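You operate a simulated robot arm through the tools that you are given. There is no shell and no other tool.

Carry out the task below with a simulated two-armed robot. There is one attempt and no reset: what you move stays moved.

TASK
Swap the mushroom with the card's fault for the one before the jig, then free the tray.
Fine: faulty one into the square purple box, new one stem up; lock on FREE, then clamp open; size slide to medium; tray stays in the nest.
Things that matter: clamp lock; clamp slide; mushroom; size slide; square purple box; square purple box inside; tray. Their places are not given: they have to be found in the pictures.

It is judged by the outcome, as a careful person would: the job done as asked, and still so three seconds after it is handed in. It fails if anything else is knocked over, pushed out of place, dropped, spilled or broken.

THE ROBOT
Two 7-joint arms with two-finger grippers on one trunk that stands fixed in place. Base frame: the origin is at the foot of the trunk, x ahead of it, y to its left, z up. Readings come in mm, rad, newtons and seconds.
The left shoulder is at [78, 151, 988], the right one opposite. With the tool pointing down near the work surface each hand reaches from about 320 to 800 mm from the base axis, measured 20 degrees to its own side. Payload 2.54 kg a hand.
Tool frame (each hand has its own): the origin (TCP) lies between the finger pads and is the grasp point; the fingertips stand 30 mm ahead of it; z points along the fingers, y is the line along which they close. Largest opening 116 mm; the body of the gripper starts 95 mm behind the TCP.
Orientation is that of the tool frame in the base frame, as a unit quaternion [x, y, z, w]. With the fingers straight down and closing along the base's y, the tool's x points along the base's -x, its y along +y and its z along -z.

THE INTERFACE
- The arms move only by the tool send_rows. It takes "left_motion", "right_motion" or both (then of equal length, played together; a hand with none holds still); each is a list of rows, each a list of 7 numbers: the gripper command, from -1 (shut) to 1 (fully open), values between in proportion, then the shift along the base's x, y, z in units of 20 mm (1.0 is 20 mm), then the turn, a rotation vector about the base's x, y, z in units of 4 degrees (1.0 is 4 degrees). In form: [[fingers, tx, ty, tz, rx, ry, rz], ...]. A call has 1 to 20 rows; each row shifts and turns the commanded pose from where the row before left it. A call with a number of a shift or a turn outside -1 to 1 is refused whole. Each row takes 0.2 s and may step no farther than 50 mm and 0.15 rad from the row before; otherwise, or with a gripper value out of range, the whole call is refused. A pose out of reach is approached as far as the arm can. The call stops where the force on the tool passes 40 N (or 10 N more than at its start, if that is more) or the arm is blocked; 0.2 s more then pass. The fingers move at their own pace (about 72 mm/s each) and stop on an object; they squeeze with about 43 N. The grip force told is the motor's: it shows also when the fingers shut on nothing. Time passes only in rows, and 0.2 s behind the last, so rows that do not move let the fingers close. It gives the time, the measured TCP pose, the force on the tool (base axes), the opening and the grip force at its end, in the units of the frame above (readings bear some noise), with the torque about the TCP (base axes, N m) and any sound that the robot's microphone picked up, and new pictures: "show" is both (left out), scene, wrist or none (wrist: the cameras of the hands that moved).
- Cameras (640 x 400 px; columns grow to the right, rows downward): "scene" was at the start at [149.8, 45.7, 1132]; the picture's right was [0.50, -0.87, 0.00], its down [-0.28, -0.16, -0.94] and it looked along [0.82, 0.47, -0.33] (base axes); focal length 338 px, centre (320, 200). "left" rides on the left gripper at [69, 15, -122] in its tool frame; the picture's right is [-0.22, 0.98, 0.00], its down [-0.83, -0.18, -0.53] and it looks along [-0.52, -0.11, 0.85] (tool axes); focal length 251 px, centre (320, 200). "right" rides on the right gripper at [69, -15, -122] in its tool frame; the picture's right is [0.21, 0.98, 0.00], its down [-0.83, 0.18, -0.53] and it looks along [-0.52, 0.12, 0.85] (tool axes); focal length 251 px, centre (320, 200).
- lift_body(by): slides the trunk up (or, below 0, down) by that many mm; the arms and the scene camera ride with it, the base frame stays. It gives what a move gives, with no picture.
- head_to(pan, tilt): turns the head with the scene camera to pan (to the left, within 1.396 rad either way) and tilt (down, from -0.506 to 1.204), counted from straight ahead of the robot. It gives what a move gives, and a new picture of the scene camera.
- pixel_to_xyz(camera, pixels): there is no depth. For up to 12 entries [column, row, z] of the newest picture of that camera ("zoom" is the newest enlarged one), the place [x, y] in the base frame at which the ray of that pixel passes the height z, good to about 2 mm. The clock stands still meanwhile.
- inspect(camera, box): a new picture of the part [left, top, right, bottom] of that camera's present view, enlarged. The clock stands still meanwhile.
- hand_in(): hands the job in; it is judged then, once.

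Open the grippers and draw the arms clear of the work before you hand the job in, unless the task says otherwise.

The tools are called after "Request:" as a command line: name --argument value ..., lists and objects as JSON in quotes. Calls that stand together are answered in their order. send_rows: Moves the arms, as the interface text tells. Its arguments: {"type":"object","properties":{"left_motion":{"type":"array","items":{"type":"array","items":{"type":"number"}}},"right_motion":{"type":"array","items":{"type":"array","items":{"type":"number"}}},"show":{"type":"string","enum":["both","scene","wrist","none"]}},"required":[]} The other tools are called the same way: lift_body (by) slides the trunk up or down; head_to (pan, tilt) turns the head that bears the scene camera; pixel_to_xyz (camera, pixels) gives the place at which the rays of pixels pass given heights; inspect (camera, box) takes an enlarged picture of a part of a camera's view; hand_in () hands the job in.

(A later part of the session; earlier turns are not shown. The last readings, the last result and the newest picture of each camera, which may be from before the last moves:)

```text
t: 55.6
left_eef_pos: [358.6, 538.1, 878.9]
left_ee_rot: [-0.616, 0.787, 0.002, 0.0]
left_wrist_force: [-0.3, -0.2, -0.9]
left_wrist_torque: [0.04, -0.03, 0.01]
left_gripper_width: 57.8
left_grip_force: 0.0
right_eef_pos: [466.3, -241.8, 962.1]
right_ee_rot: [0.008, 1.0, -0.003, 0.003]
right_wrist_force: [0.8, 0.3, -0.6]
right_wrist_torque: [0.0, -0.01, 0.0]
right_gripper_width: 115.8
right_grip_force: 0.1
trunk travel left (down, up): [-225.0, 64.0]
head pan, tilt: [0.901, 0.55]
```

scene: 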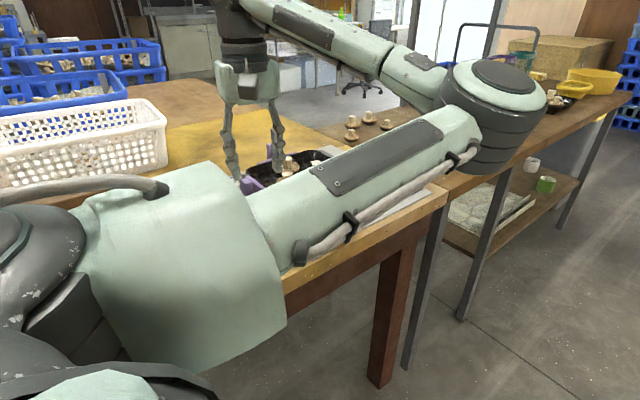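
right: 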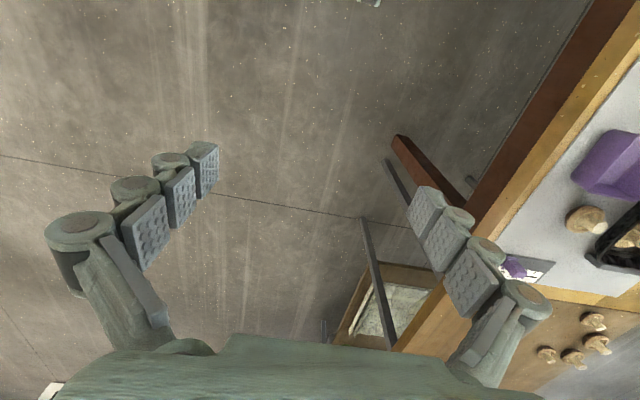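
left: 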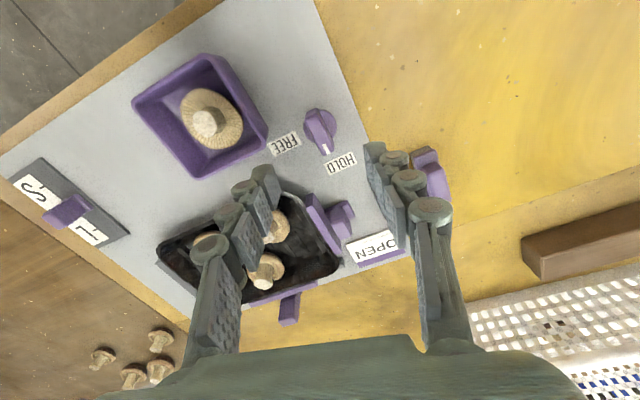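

Yaw 76° reached here with no limit. Trying the remaining 14° and enlarging the knob.

Request:
send_rows --left_motion '[[0, 0, 0, 0, 0, 0, 1], [0, 0, 0, 0, 0, 0, 1], [0, 0, 0, 0, 0, 0, 1], [0, 0, 0, 0, 0, 0, 0.4], [0, 0, 0, 0, 0, 0, 0]]' --show "wrist"

Request:
inspect --camera "left" --box '[240, 60, 440, 200]'

```text
t: 56.8
left_eef_pos: [359.9, 537.9, 879.4]
left_ee_rot: [-0.705, 0.709, 0.001, 0.0]
left_wrist_force: [0.1, 0.1, 0.0]
left_wrist_torque: [-0.02, 0.02, -0.03]
left_gripper_width: 57.8
left_grip_force: 0.0
right_eef_pos: [466.1, -242.9, 961.7]
right_ee_rot: [0.008, 1.0, -0.003, 0.004]
right_wrist_force: [-0.1, 0.3, 0.2]
right_wrist_torque: [0.02, 0.02, 0.0]
right_gripper_width: 116.1
right_grip_force: 0.0
trunk travel left (down, up): [-225.0, 64.0]
head pan, tilt: [0.901, 0.55]
```

left: 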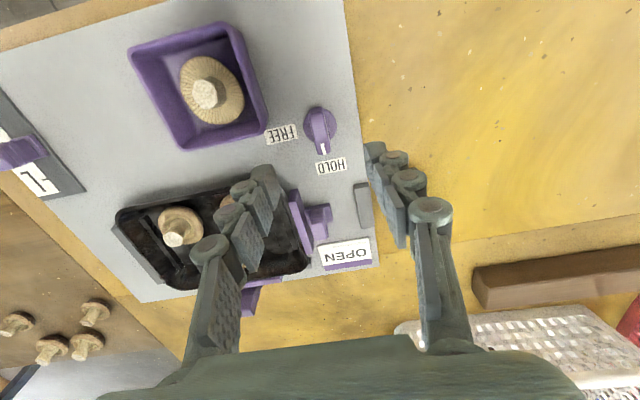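

```text
2.86 times, centred on (340, 130) of left
```

zoom: 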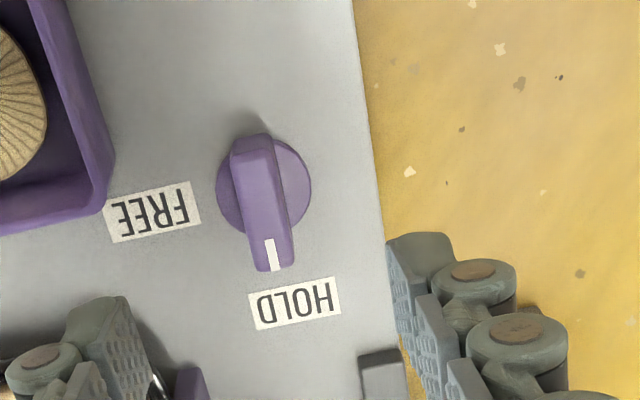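

Yaw is 90°. Locating knob: disc centre zoom (263,187), edges, and pointer ends.

Request:
pixel_to_xyz --camera "zoom" --pixels '[[217, 190, 748], [311, 185, 748], [268, 138, 748], [250, 143, 770], [274, 262, 770], [250, 143, 785], [274, 262, 785], [233, 155, 770], [296, 262, 770], [295, 310, 742], [152, 212, 742]]'

Request:
inspect --camera "scene" --box '[200, 120, 360, 220]'

```text
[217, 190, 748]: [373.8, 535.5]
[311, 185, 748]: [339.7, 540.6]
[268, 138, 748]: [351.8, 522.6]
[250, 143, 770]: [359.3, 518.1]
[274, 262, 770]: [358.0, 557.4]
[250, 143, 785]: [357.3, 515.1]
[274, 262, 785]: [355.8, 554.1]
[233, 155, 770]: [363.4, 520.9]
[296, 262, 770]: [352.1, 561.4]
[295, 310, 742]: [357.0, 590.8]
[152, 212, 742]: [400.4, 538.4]
```

```text
4.00 times, centred on (280, 170) of scene
```

zoom: 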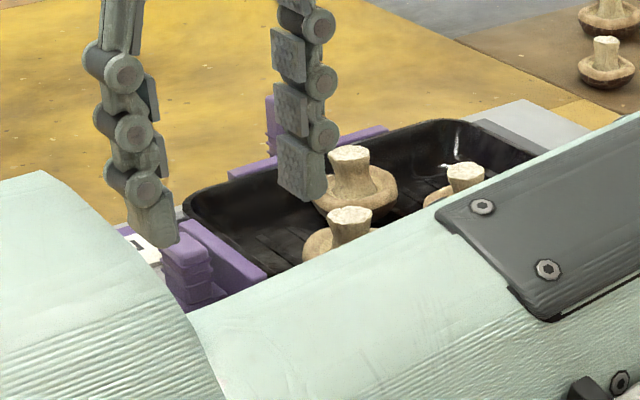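

Knob axis ≈(357,539), bar along y ~40 mm long, ~14 mm thick. Narrowing to 40 mm and descending to z≈800 first.

Request:
send_rows --left_motion '[[-0.3, -0.1, 0.05, -0.8, 0, 0, 0], [-0.3, 0, 0, -0.9, 0, 0, 0], [-0.3, 0, 0, -0.9, 0, 0, 0], [-0.3, 0, 0, -0.9, 0, 0, 0], [-0.3, 0, 0, -0.5, 0, 0, 0], [-0.3, 0, 0, 0, 0, 0, 0]]' --show "wrist"

Request:
inspect --camera "left" --box '[220, 80, 440, 230]'

```text
t: 58.2
left_eef_pos: [357.6, 540.8, 799.8]
left_ee_rot: [-0.705, 0.709, 0.001, 0.0]
left_wrist_force: [-0.2, -0.7, -0.1]
left_wrist_torque: [0.0, 0.0, 0.02]
left_gripper_width: 40.4
left_grip_force: 0.0
right_eef_pos: [466.1, -241.9, 961.5]
right_ee_rot: [0.008, 1.0, -0.003, 0.003]
right_wrist_force: [-0.7, -0.3, -1.0]
right_wrist_torque: [0.04, -0.02, 0.01]
right_gripper_width: 116.2
right_grip_force: 0.1
trunk travel left (down, up): [-225.0, 64.0]
head pan, tilt: [0.901, 0.55]
```

left: 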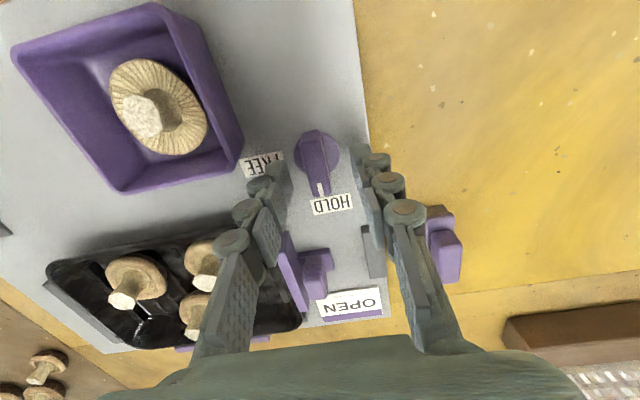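

```text
2.67 times, centred on (330, 155) of left
```

zoom: 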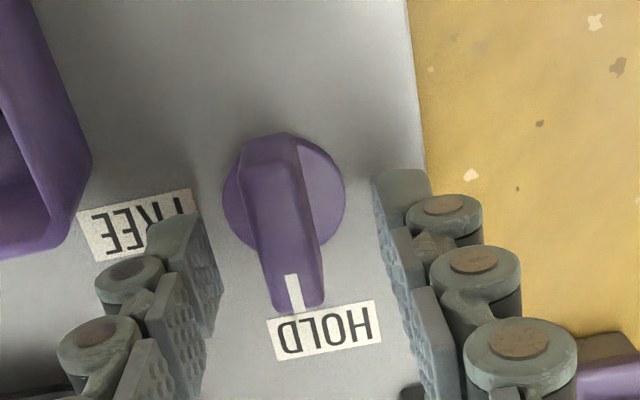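

Request:
pixel_to_xyz --camera "zoom" --pixels '[[284, 195, 746], [222, 197, 746], [346, 190, 746], [292, 133, 746], [276, 258, 746], [268, 138, 770], [298, 305, 770], [258, 308, 765], [322, 305, 765]]'

```text
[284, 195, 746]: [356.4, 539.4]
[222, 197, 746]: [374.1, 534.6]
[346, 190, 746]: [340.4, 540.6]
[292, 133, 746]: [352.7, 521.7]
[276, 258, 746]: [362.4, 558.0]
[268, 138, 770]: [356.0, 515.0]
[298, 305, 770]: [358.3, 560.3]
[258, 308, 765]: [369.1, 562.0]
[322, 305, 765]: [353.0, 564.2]
```

Knob centre confirmed (357,539). Descending 14 mm and closing on the bar gently.

Request:
send_rows --left_motion '[[-0.3, 0, 0, -0.4, 0, 0, 0], [-0.3, 0, 0, -0.3, 0, 0, 0], [-0.5, 0, 0, 0, 0, 0, 0], [-0.8, 0, 0, 0, 0, 0, 0], [-0.85, 0, 0, 0, 0, 0, 0], [-0.85, 0, 0, 0, 0, 0, 0]]' --show "wrist"

Request:
inspect --camera "left" --box '[220, 80, 440, 230]'

```text
t: 59.6
left_eef_pos: [358.9, 539.4, 785.1]
left_ee_rot: [-0.704, 0.71, 0.001, 0.0]
left_wrist_force: [11.2, -0.4, -1.4]
left_wrist_torque: [0.15, -0.34, -0.04]
left_gripper_width: 16.5
left_grip_force: 5.4
right_eef_pos: [466.4, -243.6, 960.6]
right_ee_rot: [0.008, 1.0, -0.002, 0.003]
right_wrist_force: [0.1, 0.7, -0.4]
right_wrist_torque: [0.01, 0.0, -0.02]
right_gripper_width: 116.0
right_grip_force: 0.1
trunk travel left (down, up): [-225.0, 64.0]
head pan, tilt: [0.901, 0.55]
```

left: 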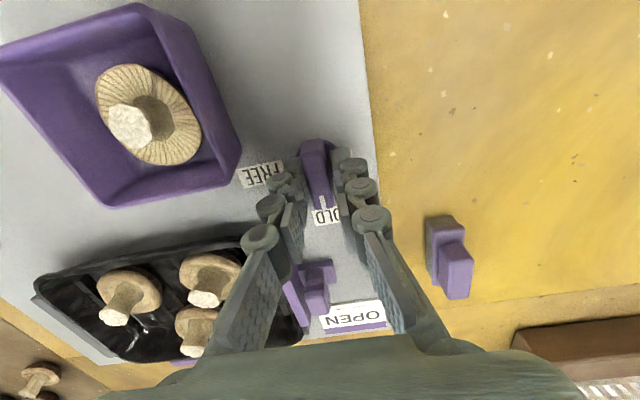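

```text
2.67 times, centred on (330, 155) of left
```

zoom: 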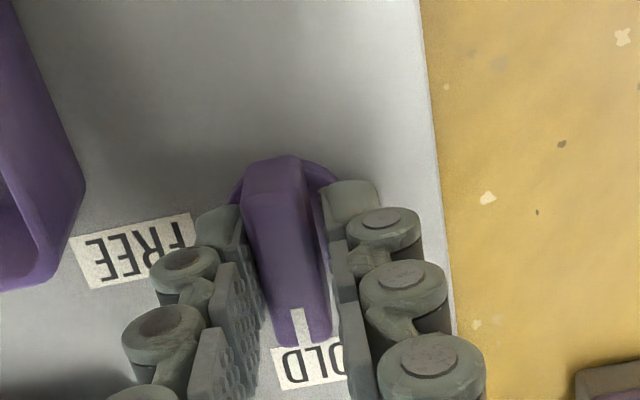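

Bar is contacted by the +x finger first (11 N). Shifting +1.5 mm in x to centre, then gripping.

Request:
send_rows --left_motion '[[-0.85, 0.07, 0, 0, 0, 0, 0], [-0.9, 0, 0, 0, 0, 0, 0], [-0.9, 0, 0, 0, 0, 0, 0]]' --show "none"

```text
t: 60.4
left_eef_pos: [359.7, 539.3, 784.4]
left_ee_rot: [-0.705, 0.709, 0.0, 0.001]
left_wrist_force: [11.5, -0.5, -4.0]
left_wrist_torque: [0.18, -0.32, 0.0]
left_gripper_width: 13.5
left_grip_force: 40.2
right_eef_pos: [467.6, -242.6, 961.1]
right_ee_rot: [0.009, 1.0, -0.002, 0.003]
right_wrist_force: [0.1, 0.5, -0.5]
right_wrist_torque: [0.01, 0.01, -0.02]
right_gripper_width: 115.9
right_grip_force: 0.0
trunk travel left (down, up): [-225.0, 64.0]
head pan, tilt: [0.901, 0.55]
```

Gripped (13.5 mm) but still 11 N in +x; shifting another 1.5 mm toward +x.

Request:
send_rows --left_motion '[[-0.9, 0.08, 0, 0, 0, 0, 0], [-0.9, 0, 0, 0, 0, 0, 0]]' --show "wrist"

Request:
inspect --camera "left" --box '[220, 80, 440, 230]'

```text
t: 61.0
left_eef_pos: [359.8, 539.1, 786.2]
left_ee_rot: [-0.705, 0.709, 0.002, 0.0]
left_wrist_force: [1.9, -5.4, -7.8]
left_wrist_torque: [0.83, -0.03, 0.02]
left_gripper_width: 13.4
left_grip_force: 40.4
right_eef_pos: [465.8, -242.9, 963.0]
right_ee_rot: [0.008, 1.0, -0.003, 0.003]
right_wrist_force: [0.0, -0.2, 0.4]
right_wrist_torque: [0.01, 0.0, 0.0]
right_gripper_width: 115.9
right_grip_force: 0.0
trunk travel left (down, up): [-225.0, 64.0]
head pan, tilt: [0.901, 0.55]
```

left: 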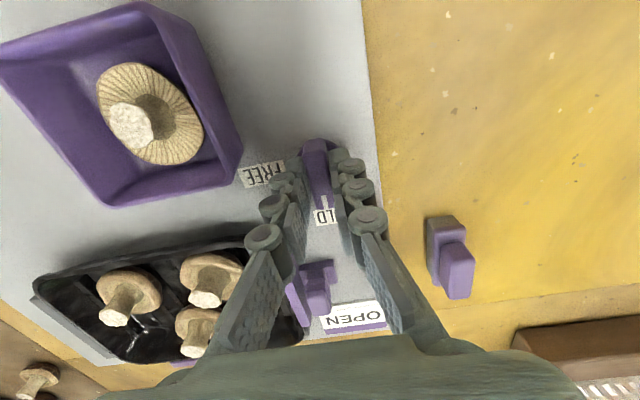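

```text
2.67 times, centred on (330, 155) of left
```

zoom: 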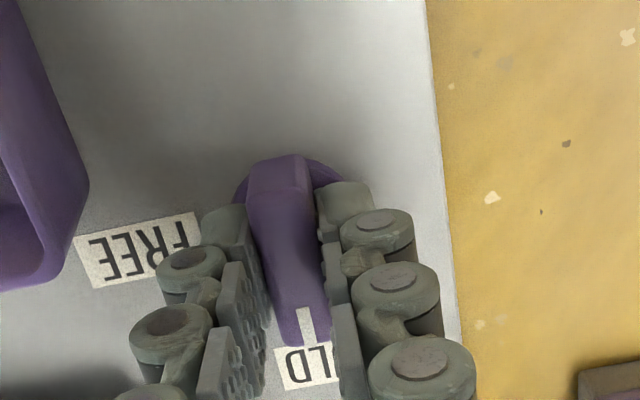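

Balanced now. Turning −20° first as a test (HOLD +y → FREE +x).

Request:
send_rows --left_motion '[[-0.9, 0, 0, 0, 0, 0, -1], [-0.9, 0, 0, 0, 0, 0, -1], [-0.9, 0, 0, 0, 0, 0, -1], [-0.9, 0, 0, 0, 0, 0, -1], [-0.9, 0, 0, 0, 0, 0, -1], [-0.9, 0, 0, 0, 0, 0, 0]]' --show "wrist"

```text
t: 62.4
left_eef_pos: [360.5, 539.8, 785.0]
left_ee_rot: [-0.572, 0.82, 0.001, -0.001]
left_wrist_force: [-13.2, -8.2, -12.5]
left_wrist_torque: [0.22, 0.26, 0.03]
left_gripper_width: 13.8
left_grip_force: 40.5
right_eef_pos: [466.0, -242.8, 961.7]
right_ee_rot: [0.008, 1.0, -0.003, 0.003]
right_wrist_force: [-0.7, -1.0, 0.3]
right_wrist_torque: [0.01, 0.03, 0.02]
right_gripper_width: 116.2
right_grip_force: 0.0
trunk travel left (down, up): [-225.0, 64.0]
head pan, tilt: [0.901, 0.55]
```

left: 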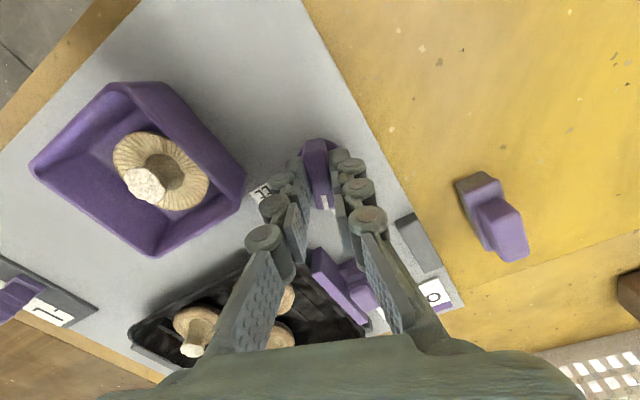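

It turns with the hand. Small corrections for side force (−13,−8 N) and continuing −24°.

Request:
send_rows --left_motion '[[-0.9, -0.05, -0.02, -0.03, 0, 0, -1], [-0.9, 0, 0, 0, 0, 0, -1], [-0.9, 0, 0, 0, 0, 0, -1], [-0.9, 0, 0, 0, 0, 0, -1], [-0.9, 0, 0, 0, 0, 0, -1], [-0.9, 0, 0, 0, 0, 0, -1], [-0.9, 0, 0, 0, 0, 0, 0]]' --show "none"

```text
t: 64.0
left_eef_pos: [358.9, 539.1, 783.7]
left_ee_rot: [-0.388, 0.922, 0.0, 0.001]
left_wrist_force: [-6.0, 1.2, -0.2]
left_wrist_torque: [-0.04, 0.31, 0.03]
left_gripper_width: 13.5
left_grip_force: 40.3
right_eef_pos: [466.7, -243.6, 962.9]
right_ee_rot: [0.009, 1.0, -0.003, 0.004]
right_wrist_force: [-0.3, 0.1, -0.6]
right_wrist_torque: [0.0, -0.02, 0.0]
right_gripper_width: 115.9
right_grip_force: 0.1
trunk travel left (down, up): [-225.0, 64.0]
head pan, tilt: [0.901, 0.55]
```

Yaw is now 46°, forces small. Continuing −24° more.

Request:
send_rows --left_motion '[[-0.9, -0.04, 0, 0, 0, 0, -1], [-0.9, 0, 0, 0, 0, 0, -1], [-0.9, 0, 0, 0, 0, 0, -1], [-0.9, 0, 0, 0, 0, 0, -1], [-0.9, 0, 0, 0, 0, 0, -1], [-0.9, 0, 0, 0, 0, 0, -1], [-0.9, 0, 0, 0, 0, 0, 0]]' --show "wrist"

```text
t: 65.6
left_eef_pos: [358.8, 540.0, 783.9]
left_ee_rot: [-0.188, 0.982, 0.001, 0.003]
left_wrist_force: [-0.2, 10.4, 4.0]
left_wrist_torque: [0.65, -0.99, 0.02]
left_gripper_width: 13.7
left_grip_force: 40.5
right_eef_pos: [466.0, -242.1, 962.6]
right_ee_rot: [0.007, 1.0, -0.003, 0.003]
right_wrist_force: [0.0, 0.1, 0.1]
right_wrist_torque: [0.01, 0.0, -0.02]
right_gripper_width: 116.0
right_grip_force: 0.0
trunk travel left (down, up): [-225.0, 64.0]
head pan, tilt: [0.901, 0.55]
```

left: 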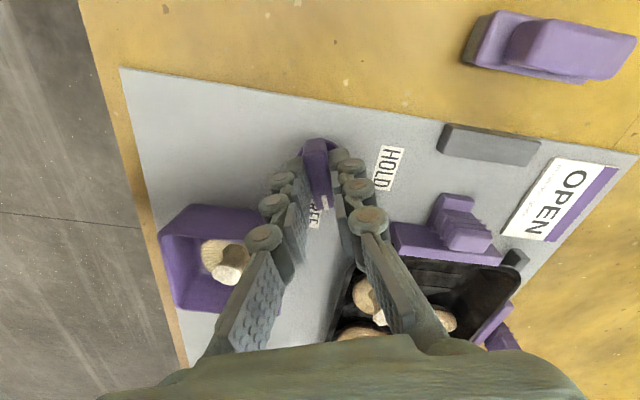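

Yaw 22° remaining; finishing −21.6° so the pointer lines up with FREE (+x).

Request:
send_rows --left_motion '[[-0.9, 0, 0.05, 0, 0, 0, -1], [-0.9, 0, 0, 0, 0, 0, -1], [-0.9, 0, 0, 0, 0, 0, -1], [-0.9, 0, 0, 0, 0, 0, -1], [-0.9, 0, 0, 0, 0, 0, -1], [-0.9, 0, 0, 0, 0, 0, -0.4], [-0.9, 0, 0, 0, 0, 0, 0]]' --show "wrist"

Request:
inspect --camera "left" --box '[220, 80, 440, 230]'

```text
t: 67.2
left_eef_pos: [358.5, 539.7, 785.0]
left_ee_rot: [0.001, 1.0, 0.001, 0.002]
left_wrist_force: [10.6, 11.6, 16.7]
left_wrist_torque: [0.34, -0.29, 0.02]
left_gripper_width: 13.7
left_grip_force: 39.7
right_eef_pos: [465.8, -243.1, 961.5]
right_ee_rot: [0.008, 1.0, -0.001, 0.003]
right_wrist_force: [0.5, 0.0, 0.1]
right_wrist_torque: [-0.03, 0.02, -0.02]
right_gripper_width: 116.2
right_grip_force: 0.0
trunk travel left (down, up): [-225.0, 64.0]
head pan, tilt: [0.901, 0.55]
```

left: 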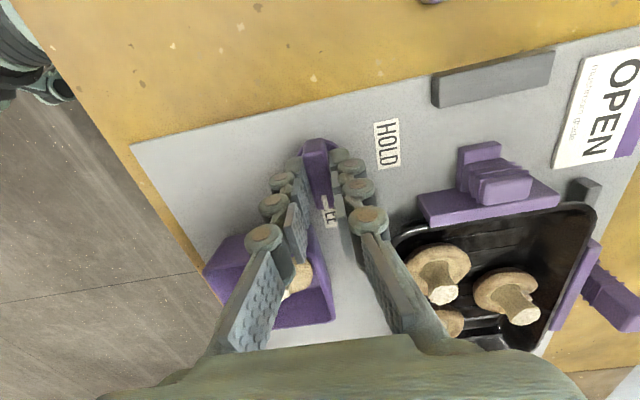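

```text
2.67 times, centred on (330, 155) of left
```

zoom: 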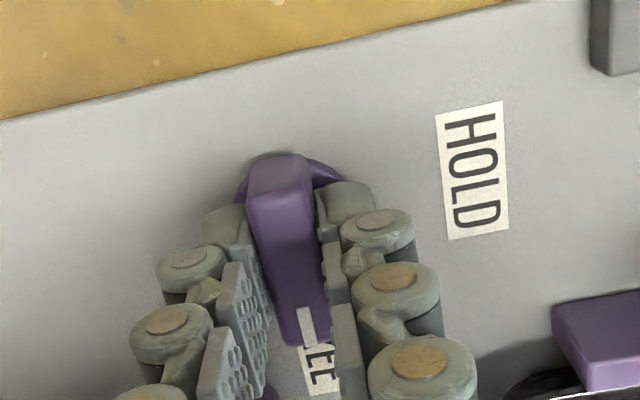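

Pointer lines up with FREE. Releasing the knob and rising to check.

Request:
send_rows --left_motion '[[-0.6, 0, 0, 0, 0, 0, 0], [-0.3, 0, 0, 0, 0, 0, 0], [-0.3, 0, 0, 0, 0, 0, 0], [-0.3, 0, 0, 0.5, 0, 0, 0], [-0.3, 0, 0, 1, 0, 0, 0], [-0.3, 0, 0, 1, 0, 0, 0], [-0.3, 0, 0, 1, 0, 0, 0], [-0.3, 0, 0, 0.8, 0, 0, 0], [-0.3, 0, 0, 0, 0, 0, 0]]' --show "wrist"

Request:
inspect --camera "left" --box '[220, 60, 440, 210]'

Request:
inspect --camera "left" --box '[360, 60, 580, 210]'

```text
t: 69.2
left_eef_pos: [358.8, 539.6, 871.1]
left_ee_rot: [0.0, 1.0, 0.0, 0.001]
left_wrist_force: [0.0, -0.4, -0.3]
left_wrist_torque: [0.0, 0.02, -0.06]
left_gripper_width: 40.7
left_grip_force: 0.1
right_eef_pos: [464.7, -243.7, 960.8]
right_ee_rot: [0.008, 1.0, -0.003, 0.003]
right_wrist_force: [0.1, -0.2, -1.0]
right_wrist_torque: [0.0, -0.02, 0.04]
right_gripper_width: 115.9
right_grip_force: 0.1
trunk travel left (down, up): [-225.0, 64.0]
head pan, tilt: [0.901, 0.55]
```

left: 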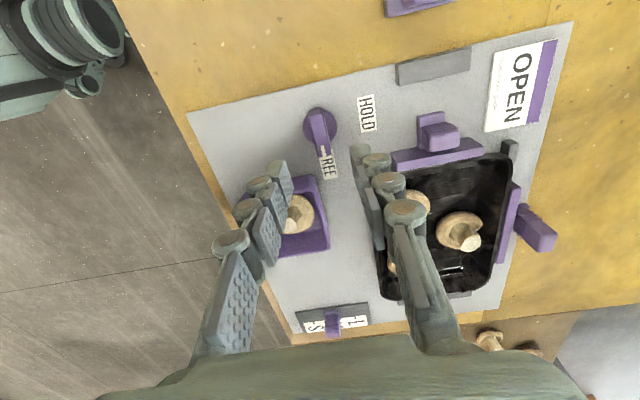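

```text
2.67 times, centred on (330, 135) of left
```

zoom: 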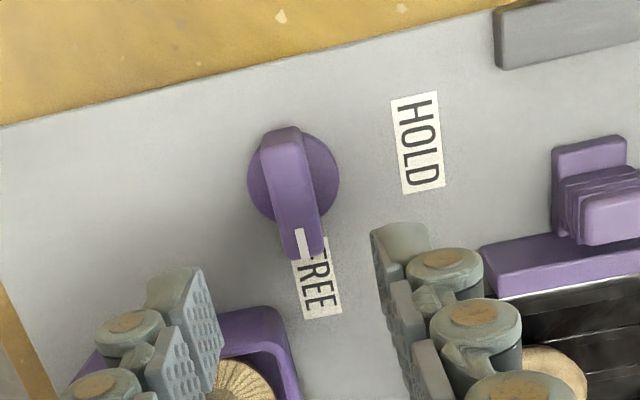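

```text
2.67 times, centred on (470, 135) of left
```

zoom: 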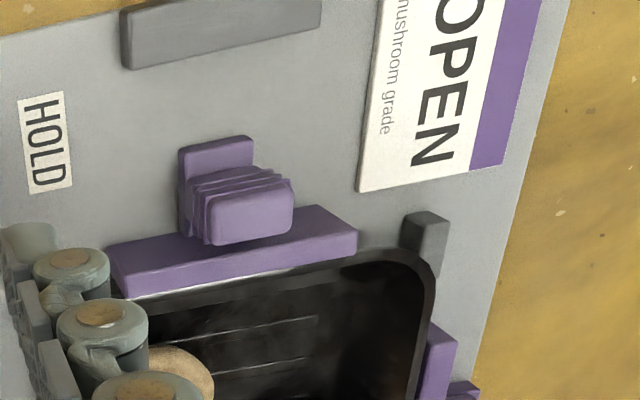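

Pointer is on FREE, and the slide sits at M. Now the -x clamp: computing handle (zoom (250,212)), pad and stop positions.

Request:
pixel_to_xyz --camera "zoom" --pixels '[[207, 200, 790], [292, 180, 790], [212, 243, 790], [295, 228, 790], [180, 150, 752], [252, 137, 752], [127, 72, 755], [320, 28, 755], [110, 245, 770], [318, 206, 770], [127, 295, 765], [357, 250, 760]]'

```text
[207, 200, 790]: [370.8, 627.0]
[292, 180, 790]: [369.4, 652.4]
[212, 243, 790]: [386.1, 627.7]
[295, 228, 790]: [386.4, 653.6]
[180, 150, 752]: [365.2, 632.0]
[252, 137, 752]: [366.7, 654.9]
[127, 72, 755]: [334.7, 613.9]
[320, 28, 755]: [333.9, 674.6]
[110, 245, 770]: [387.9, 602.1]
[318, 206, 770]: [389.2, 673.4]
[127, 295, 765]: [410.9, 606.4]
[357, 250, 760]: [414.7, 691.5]
```

Handle ≈(377,644), top z≈782; its base back edge x≈365 and the grey stop front x≈335 → ~30 mm travel. Moving above the handle at (375,644).

Request:
send_rows --left_motion '[[-0.14, 0.15, 0.9, 0, 0, 0, 0], [-0.14, 0.15, 0.9, 0, 0, 0, 0], [-0.14, 0.15, 0.9, 0, 0, 0, 0], [-0.14, 0.15, 0.9, 0, 0, 0, 0], [-0.14, 0.15, 0.9, 0, 0, 0, 0], [-0.14, 0.05, 0.7, 0, 0, 0, 0], [-0.14, 0, 0, 0, 0, 0, 0]]' --show "both"

Request:
inspect --camera "left" --box '[220, 60, 440, 210]'

```text
t: 70.8
left_eef_pos: [373.9, 644.4, 869.8]
left_ee_rot: [0.0, 1.0, 0.0, 0.001]
left_wrist_force: [0.9, -0.8, 0.8]
left_wrist_torque: [0.0, -0.03, -0.01]
left_gripper_width: 49.9
left_grip_force: 0.1
right_eef_pos: [467.0, -243.2, 961.5]
right_ee_rot: [0.008, 1.0, -0.004, 0.003]
right_wrist_force: [0.5, 0.1, 0.5]
right_wrist_torque: [-0.03, 0.0, 0.0]
right_gripper_width: 115.7
right_grip_force: 0.0
trunk travel left (down, up): [-225.0, 64.0]
head pan, tilt: [0.901, 0.55]
```

scene: 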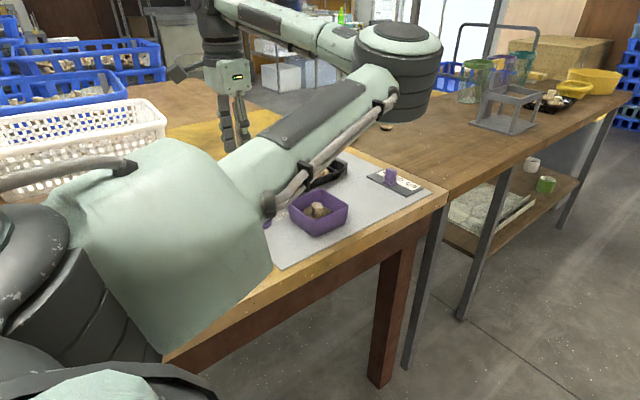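
left: 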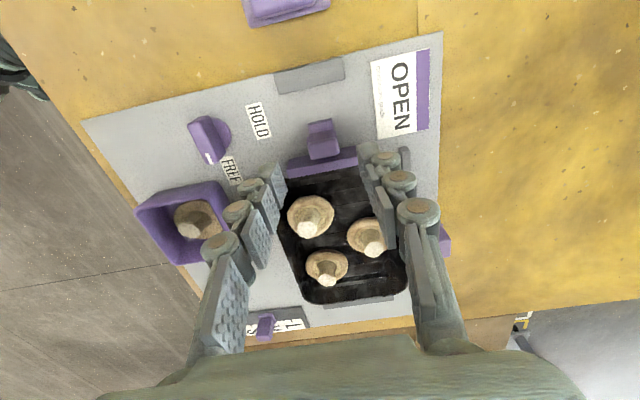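

```text
2.67 times, centred on (330, 135) of left
```

zoom: 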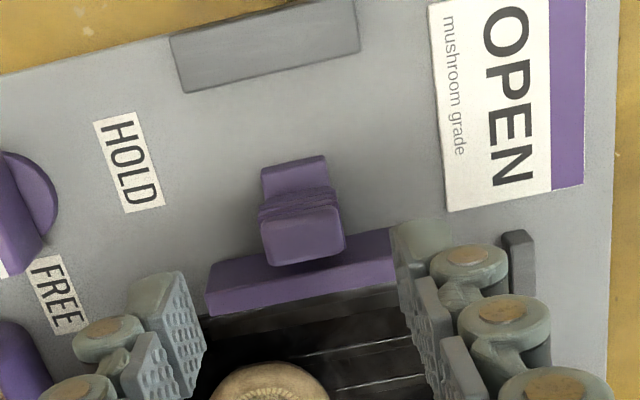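

Request:
pixel_to_xyz --camera "zoom" --pixels '[[304, 235, 790], [304, 235, 775], [260, 222, 780], [340, 208, 780], [270, 266, 780], [346, 250, 780], [262, 170, 752], [325, 157, 752], [210, 290, 768], [395, 255, 768]]'

```text
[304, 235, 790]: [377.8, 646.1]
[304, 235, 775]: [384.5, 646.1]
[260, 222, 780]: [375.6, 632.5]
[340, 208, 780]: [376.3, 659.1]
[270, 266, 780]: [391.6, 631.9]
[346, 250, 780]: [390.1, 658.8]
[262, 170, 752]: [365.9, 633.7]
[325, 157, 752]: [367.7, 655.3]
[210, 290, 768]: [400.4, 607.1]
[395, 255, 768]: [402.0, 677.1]
```

Handle top is at (383.5,645.5,777), pad back face x≈389. Descending at x≈375, y≈645.5 to z≈790 so the fingers sit behind the pad on both sides of the handle.

Request:
send_rows --left_motion '[[-0.14, 0.05, 0.05, -0.9, 0, 0, 0], [-0.14, 0, 0, -0.9, 0, 0, 0], [-0.14, 0, 0, -0.9, 0, 0, 0], [-0.14, 0, 0, -0.9, 0, 0, 0], [-0.14, 0, 0, -0.4, 0, 0, 0], [-0.14, 0, 0, 0, 0, 0, 0]]' --show "wrist"

Request:
inspect --camera "left" --box '[220, 90, 440, 240]'

```text
t: 72.2
left_eef_pos: [377.0, 643.6, 790.1]
left_ee_rot: [-0.001, 1.0, 0.0, 0.001]
left_wrist_force: [-0.4, -0.6, 0.2]
left_wrist_torque: [0.02, 0.0, 0.0]
left_gripper_width: 49.8
left_grip_force: 0.1
right_eef_pos: [465.7, -244.0, 961.5]
right_ee_rot: [0.009, 1.0, -0.002, 0.004]
right_wrist_force: [-0.3, 1.0, -1.0]
right_wrist_torque: [0.01, 0.01, -0.01]
right_gripper_width: 115.9
right_grip_force: 0.2
trunk travel left (down, up): [-225.0, 64.0]
head pan, tilt: [0.901, 0.55]
```

left: 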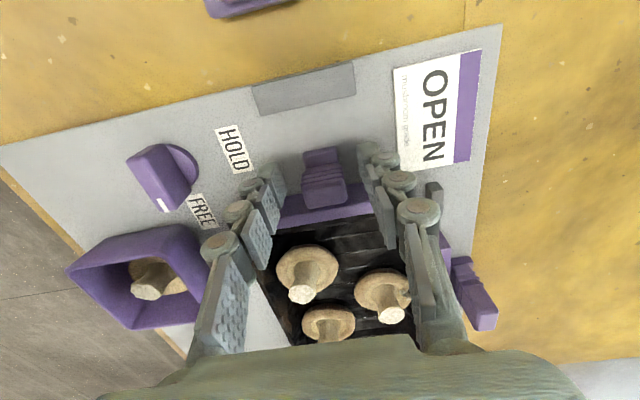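

```text
2.67 times, centred on (330, 165) of left
```

zoom: 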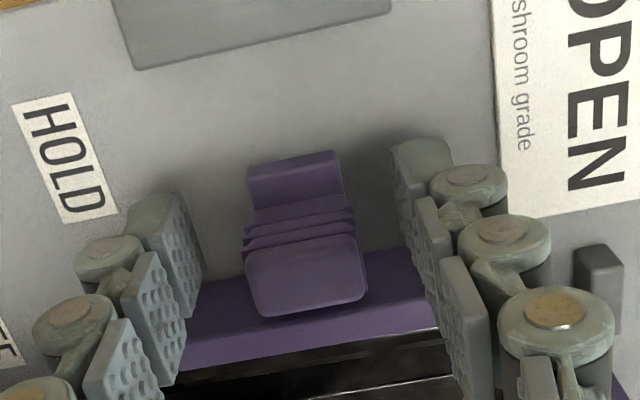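

Fingers flank the handle. Closing.

Request:
send_rows --left_motion '[[-0.4, 0, 0.05, 0, 0, 0, 0], [-0.7, 0, 0, 0, 0, 0, 0], [-0.75, 0, 0, 0, 0, 0, 0], [-0.75, 0, 0, 0, 0, 0, 0]]' --show "wrist"

Request:
inspect --camera "left" --box '[220, 90, 440, 240]'

```text
t: 73.2
left_eef_pos: [376.6, 645.1, 790.5]
left_ee_rot: [-0.001, 1.0, 0.0, 0.001]
left_wrist_force: [0.3, -4.4, -1.4]
left_wrist_torque: [-0.14, 0.11, 0.0]
left_gripper_width: 25.5
left_grip_force: 44.9
right_eef_pos: [466.2, -242.8, 961.0]
right_ee_rot: [0.008, 1.0, -0.002, 0.004]
right_wrist_force: [-0.3, -0.4, 0.9]
right_wrist_torque: [-0.04, 0.01, -0.01]
right_gripper_width: 116.1
right_grip_force: 0.0
trunk travel left (down, up): [-225.0, 64.0]
head pan, tilt: [0.901, 0.55]
```

left: 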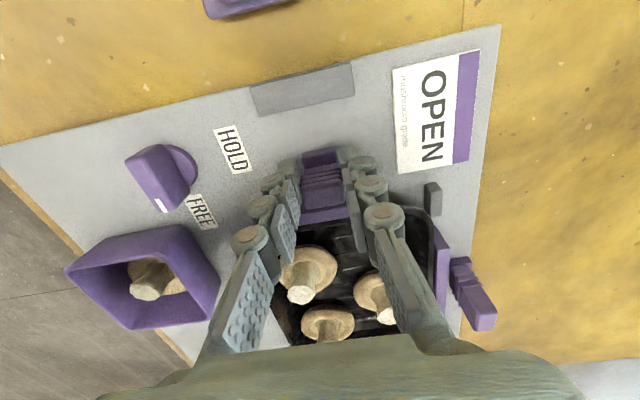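

```text
2.67 times, centred on (330, 165) of left
```

zoom: 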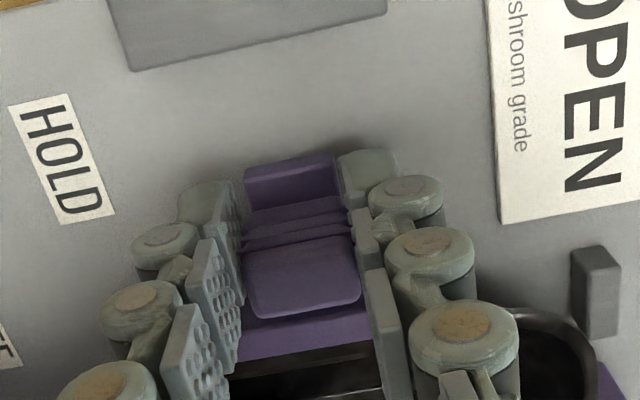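

Handle held (25.5 mm). Pulling −x 12 mm first.

Request:
send_rows --left_motion '[[-0.75, -0.15, 0, 0, 0, 0, 0], [-0.75, -0.15, 0, 0, 0, 0, 0], [-0.75, -0.15, 0, 0, 0, 0, 0], [-0.75, -0.15, 0, 0, 0, 0, 0], [-0.75, 0, 0, 0, 0, 0, 0]]' --show "wrist"

Request:
inspect --camera "left" --box '[220, 90, 440, 240]'

```text
t: 74.4
left_eef_pos: [363.5, 645.1, 790.1]
left_ee_rot: [-0.001, 1.0, 0.0, 0.0]
left_wrist_force: [0.9, -2.7, -3.6]
left_wrist_torque: [-0.09, -0.17, -0.13]
left_gripper_width: 25.4
left_grip_force: 44.6
right_eef_pos: [465.0, -242.2, 961.2]
right_ee_rot: [0.008, 1.0, -0.002, 0.003]
right_wrist_force: [0.1, 0.6, -0.4]
right_wrist_torque: [-0.03, 0.02, 0.0]
right_gripper_width: 115.9
right_grip_force: 0.0
trunk travel left (down, up): [-225.0, 64.0]
head pan, tilt: [0.901, 0.55]
```

left: 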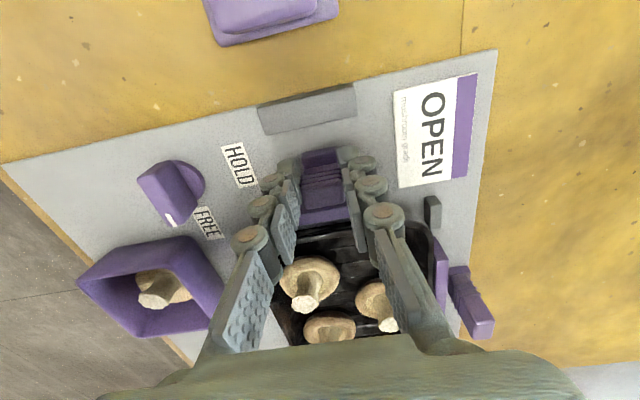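

```text
2.67 times, centred on (330, 165) of left
```

zoom: 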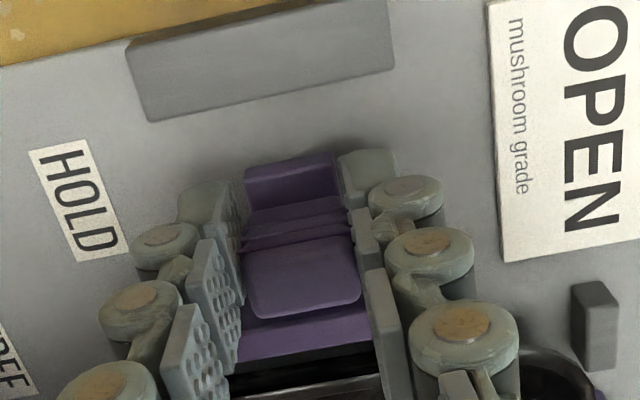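

The clamp slides freely off the tray. Continuing toward the grey stop, 14 mm more in small steps.

Request:
send_rows --left_motion '[[-0.75, -0.15, 0, 0, 0, 0, 0], [-0.75, -0.15, 0, 0, 0, 0, 0], [-0.75, -0.15, 0, 0, 0, 0, 0], [-0.75, -0.15, 0, 0, 0, 0, 0], [-0.75, -0.1, 0, 0, 0, 0, 0], [-0.75, 0, 0, 0, 0, 0, 0]]' --show "wrist"

Request:
inspect --camera "left" --box '[220, 90, 440, 240]'

```text
t: 75.8
left_eef_pos: [350.6, 645.6, 789.5]
left_ee_rot: [0.0, 1.0, 0.0, 0.0]
left_wrist_force: [6.3, -6.6, -3.9]
left_wrist_torque: [-0.23, 0.28, 0.01]
left_gripper_width: 25.1
left_grip_force: 44.7
right_eef_pos: [465.8, -242.8, 962.0]
right_ee_rot: [0.008, 1.0, -0.003, 0.003]
right_wrist_force: [0.6, 0.0, -0.1]
right_wrist_torque: [0.01, -0.04, 0.01]
right_gripper_width: 116.0
right_grip_force: 0.0
trunk travel left (down, up): [-225.0, 64.0]
head pan, tilt: [0.901, 0.55]
```

left: 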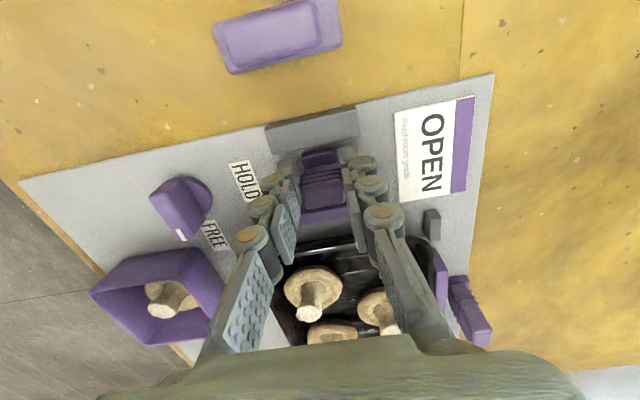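

```text
2.67 times, centred on (330, 165) of left
```

zoom: 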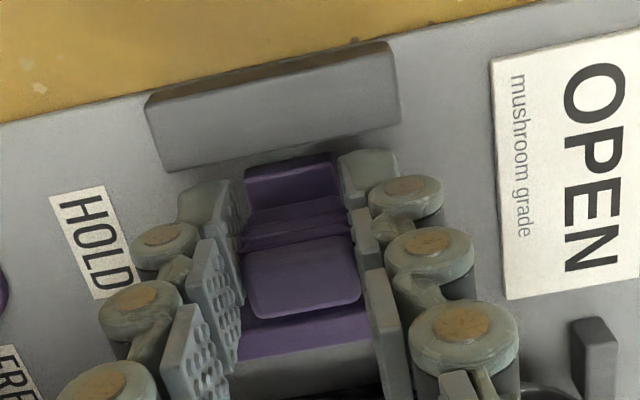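

26 mm open, a small gap to the stop remains. Easing on a few mm until it touches.

Request:
send_rows --left_motion '[[-0.75, -0.1, 0, 0, 0, 0, 0], [-0.75, -0.1, 0, 0, 0, 0, 0], [-0.75, 0, 0, 0, 0, 0, 0]]' --show "none"

```text
t: 76.6
left_eef_pos: [350.6, 645.4, 789.9]
left_ee_rot: [0.001, 1.0, 0.001, 0.004]
left_wrist_force: [26.3, -2.6, -3.2]
left_wrist_torque: [-0.17, -0.08, 0.07]
left_gripper_width: 24.9
left_grip_force: 44.6
right_eef_pos: [467.7, -243.5, 961.6]
right_ee_rot: [0.008, 1.0, -0.002, 0.002]
right_wrist_force: [0.6, -0.1, -0.3]
right_wrist_torque: [0.0, 0.01, -0.01]
right_gripper_width: 115.8
right_grip_force: 0.1
trunk travel left (down, up): [-225.0, 64.0]
head pan, tilt: [0.901, 0.55]
```

The clamp is at its end stop (26 N). Relaxing the pull, releasing, and rising to look.

Request:
send_rows --left_motion '[[-0.75, 0.15, 0, 0, 0, 0, 0], [-0.4, 0, 0, 0, 0, 0, 0], [-0.14, 0, 0, 0, 0, 0, 0], [-0.14, 0, 0, 0, 0, 0, 0], [-0.14, 0, 0, 0.6, 0, 0, 0], [-0.14, 0, 0, 1, 0, 0, 0], [-0.14, 0, 0, 1, 0, 0, 0], [-0.14, 0, 0, 1, 0, 0, 0], [-0.14, 0, 0, 1, 0, 0, 0], [-0.14, 0, 0, 0, 0, 0, 0]]' --show "both"

Request:
inspect --camera "left" --box '[220, 60, 480, 240]'

```text
t: 78.8
left_eef_pos: [348.3, 646.3, 882.2]
left_ee_rot: [0.001, 1.0, 0.0, 0.0]
left_wrist_force: [0.0, 0.1, 0.3]
left_wrist_torque: [0.0, 0.03, -0.01]
left_gripper_width: 50.0
left_grip_force: 0.0
right_eef_pos: [466.7, -242.2, 961.8]
right_ee_rot: [0.008, 1.0, -0.003, 0.003]
right_wrist_force: [-0.3, -0.2, 0.2]
right_wrist_torque: [0.01, 0.01, -0.01]
right_gripper_width: 115.8
right_grip_force: 0.1
trunk travel left (down, up): [-225.0, 64.0]
head pan, tilt: [0.901, 0.55]
```

scene: 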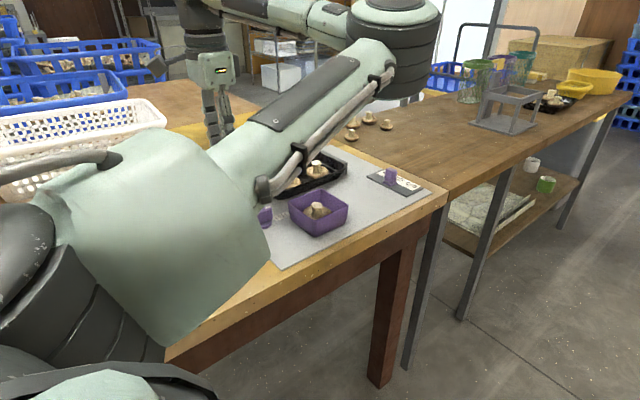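
left: 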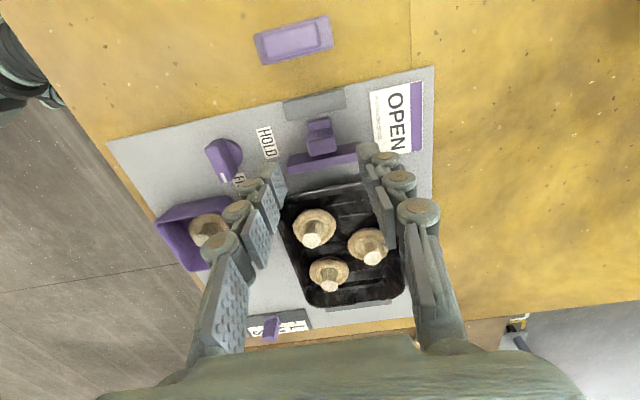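

```text
2.22 times, centred on (350, 150) of left
```

zoom: 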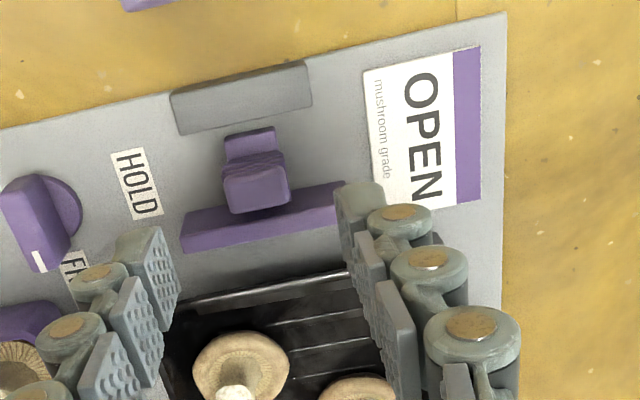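

-x clamp is open at its stop. Now I'll look closely at the +y purple piece: moving the hand to about (420,725,890) above it.

Request:
send_rows --left_motion '[[0.5, 0.9, 1, 0, 0, 0, 0], [1, 0.9, 1, 0, 0, 0, 0], [1, 0.9, 1, 0, 0, 0, 0], [1, 0.9, 1, 0, 0, 0, 0], [1, 0, 0, 0, 0, 0, 0]]' --show "both"

Request:
inspect --camera "left" --box '[240, 80, 440, 220]'

```text
t: 80.0
left_eef_pos: [420.4, 726.7, 882.9]
left_ee_rot: [-0.001, 1.0, 0.0, 0.001]
left_wrist_force: [-0.6, -0.4, -0.3]
left_wrist_torque: [0.0, -0.01, 0.02]
left_gripper_width: 116.1
left_grip_force: 0.1
right_eef_pos: [465.9, -242.5, 962.5]
right_ee_rot: [0.008, 1.0, -0.003, 0.003]
right_wrist_force: [0.2, -1.2, 0.3]
right_wrist_torque: [-0.06, -0.04, 0.03]
right_gripper_width: 115.9
right_grip_force: 0.1
trunk travel left (down, up): [-225.0, 64.0]
head pan, tilt: [0.901, 0.55]
```

scene: 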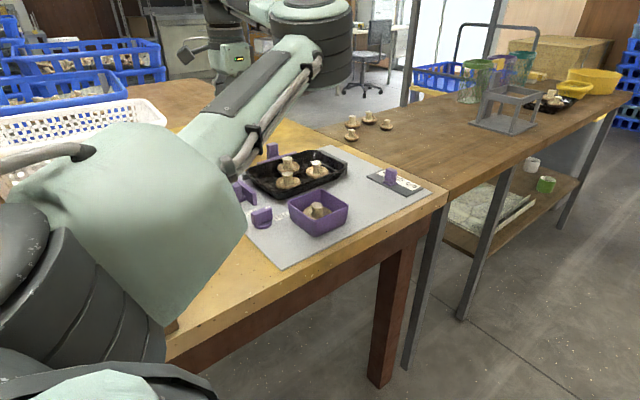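
left: 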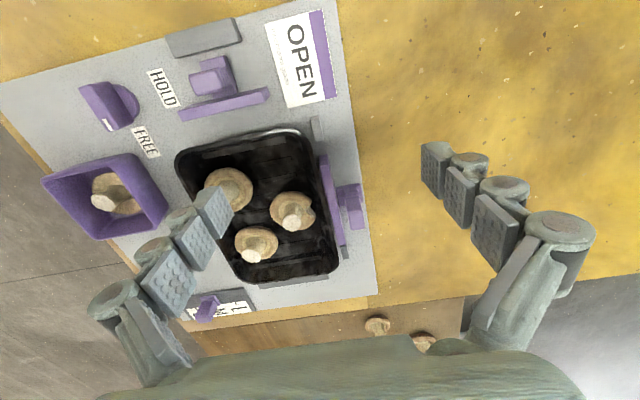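

```text
2.86 times, centred on (340, 150) of left
```

zoom: 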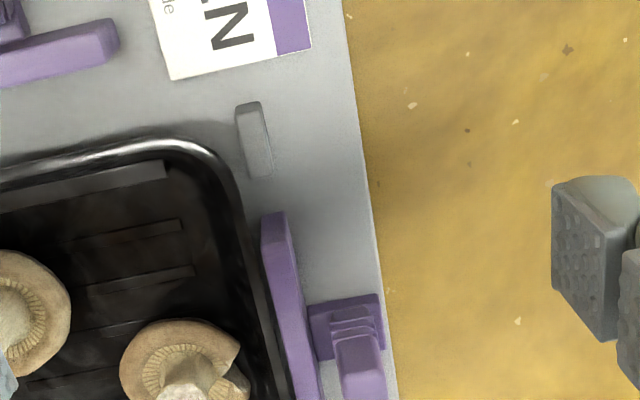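

The -x clamp has a marked end stop and travel on the sheet; the +y piece has neither. I'll check whether that spot is even within tool-down reach by moving (high, clear at z≈865) toward (504,755), which also gives a closer look.

Request:
send_rows --left_motion '[[0.5, 0.7, 0.25, -0.15, 0, 0, 0], [0, 0.7, 0.25, -0.15, 0, 0, 0], [0, 0.7, 0.25, -0.15, 0, 0, 0], [0, 0.7, 0.25, -0.15, 0, 0, 0], [0, 0.7, 0.25, -0.15, 0, 0, 0], [0, 0.7, 0.25, -0.15, 0, 0, 0], [0, 0, 0, 0, 0, 0, 0]]' --show "both"

Request:
inspect --camera "left" --box '[220, 60, 420, 200]'

```text
t: 81.6
left_eef_pos: [501.1, 751.4, 864.2]
left_ee_rot: [0.0, 1.0, 0.0, 0.002]
left_wrist_force: [-0.6, -0.8, 0.9]
left_wrist_torque: [0.01, 0.0, 0.01]
left_gripper_width: 57.8
left_grip_force: 0.1
left hand out of reach, approached as far as the arm can: row 6
right_eef_pos: [465.9, -242.4, 961.8]
right_ee_rot: [0.008, 1.0, -0.002, 0.003]
right_wrist_force: [0.2, 0.3, -0.3]
right_wrist_torque: [-0.01, 0.04, 0.0]
right_gripper_width: 115.7
right_grip_force: 0.1
trunk travel left (down, up): [-225.0, 64.0]
head pan, tilt: [0.901, 0.55]
```

scene: 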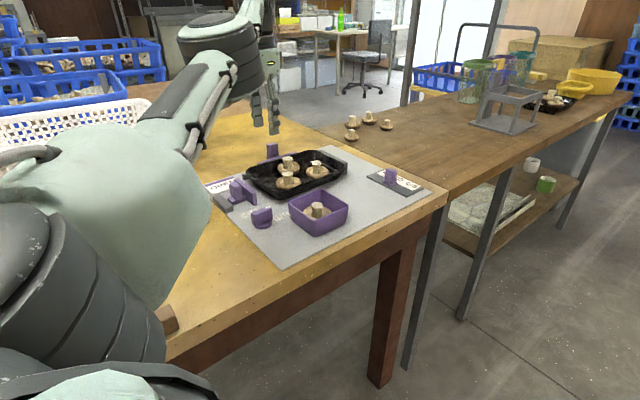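
left: 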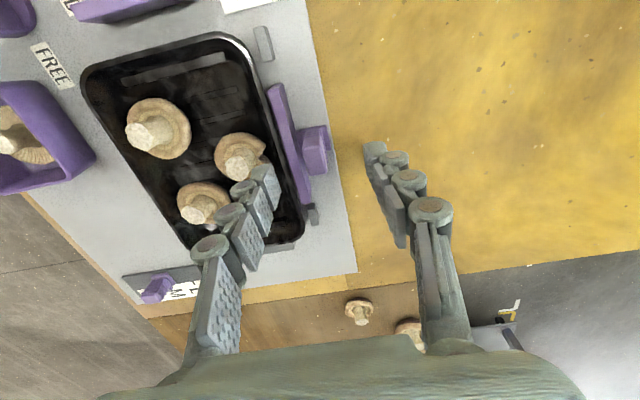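

```text
2.86 times, centred on (320, 130) of left
```

zoom: 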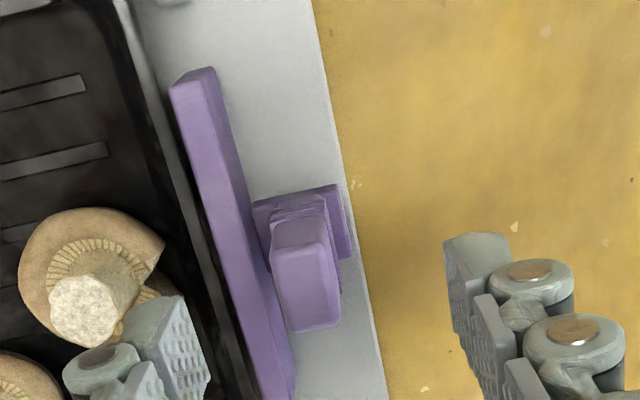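

That spot is right at the reach limit, so opening it outward would be out of reach, and it has no travel or stop: I treat it as the nest's fixed side guide. The scene view is now clear; enlarging it to verify everything.

Request:
inspect --camera "scene" --box '[195, 135, 355, 240]'

Request:
inspect --camera "scene" --box '[240, 135, 340, 200]'

Request:
inspect --camera "left" --box '[60, 20, 340, 220]'

Request:
inspect --camera "scene" --box '[280, 150, 440, 250]'

```text
3.81 times, centred on (275, 188) of scene
```

zoom: 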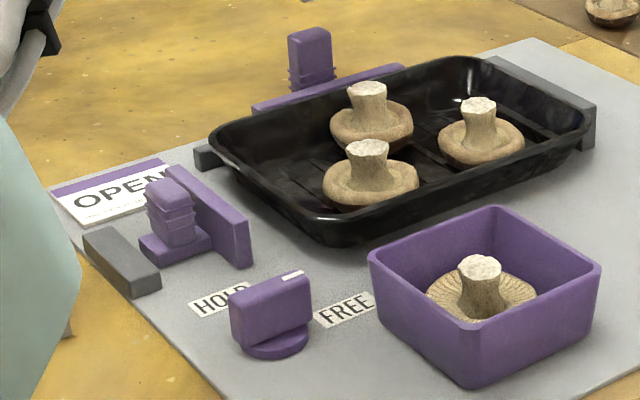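

```text
6.15 times, centred on (290, 168) of scene
```

zoom: 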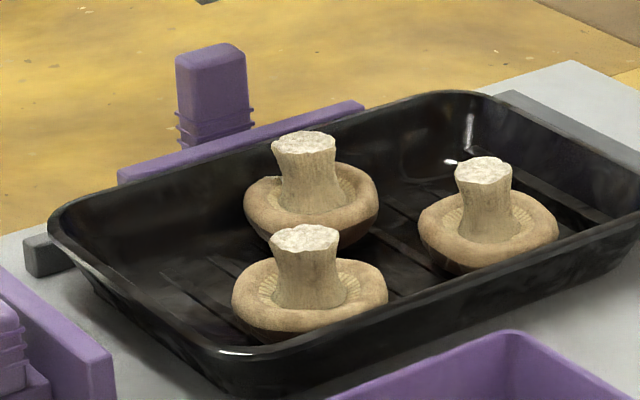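

```text
2.00 times, centred on (200, 120) of left
```

zoom: 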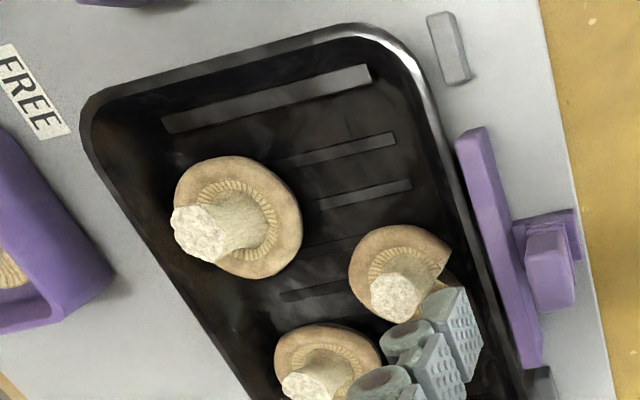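

```text
4.00 times, centred on (360, 200) of scene
```

zoom: 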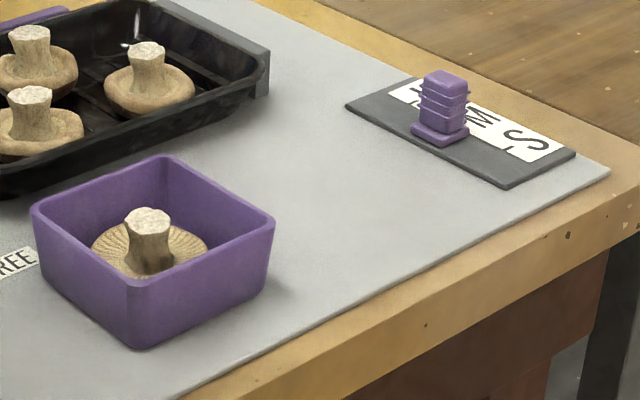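

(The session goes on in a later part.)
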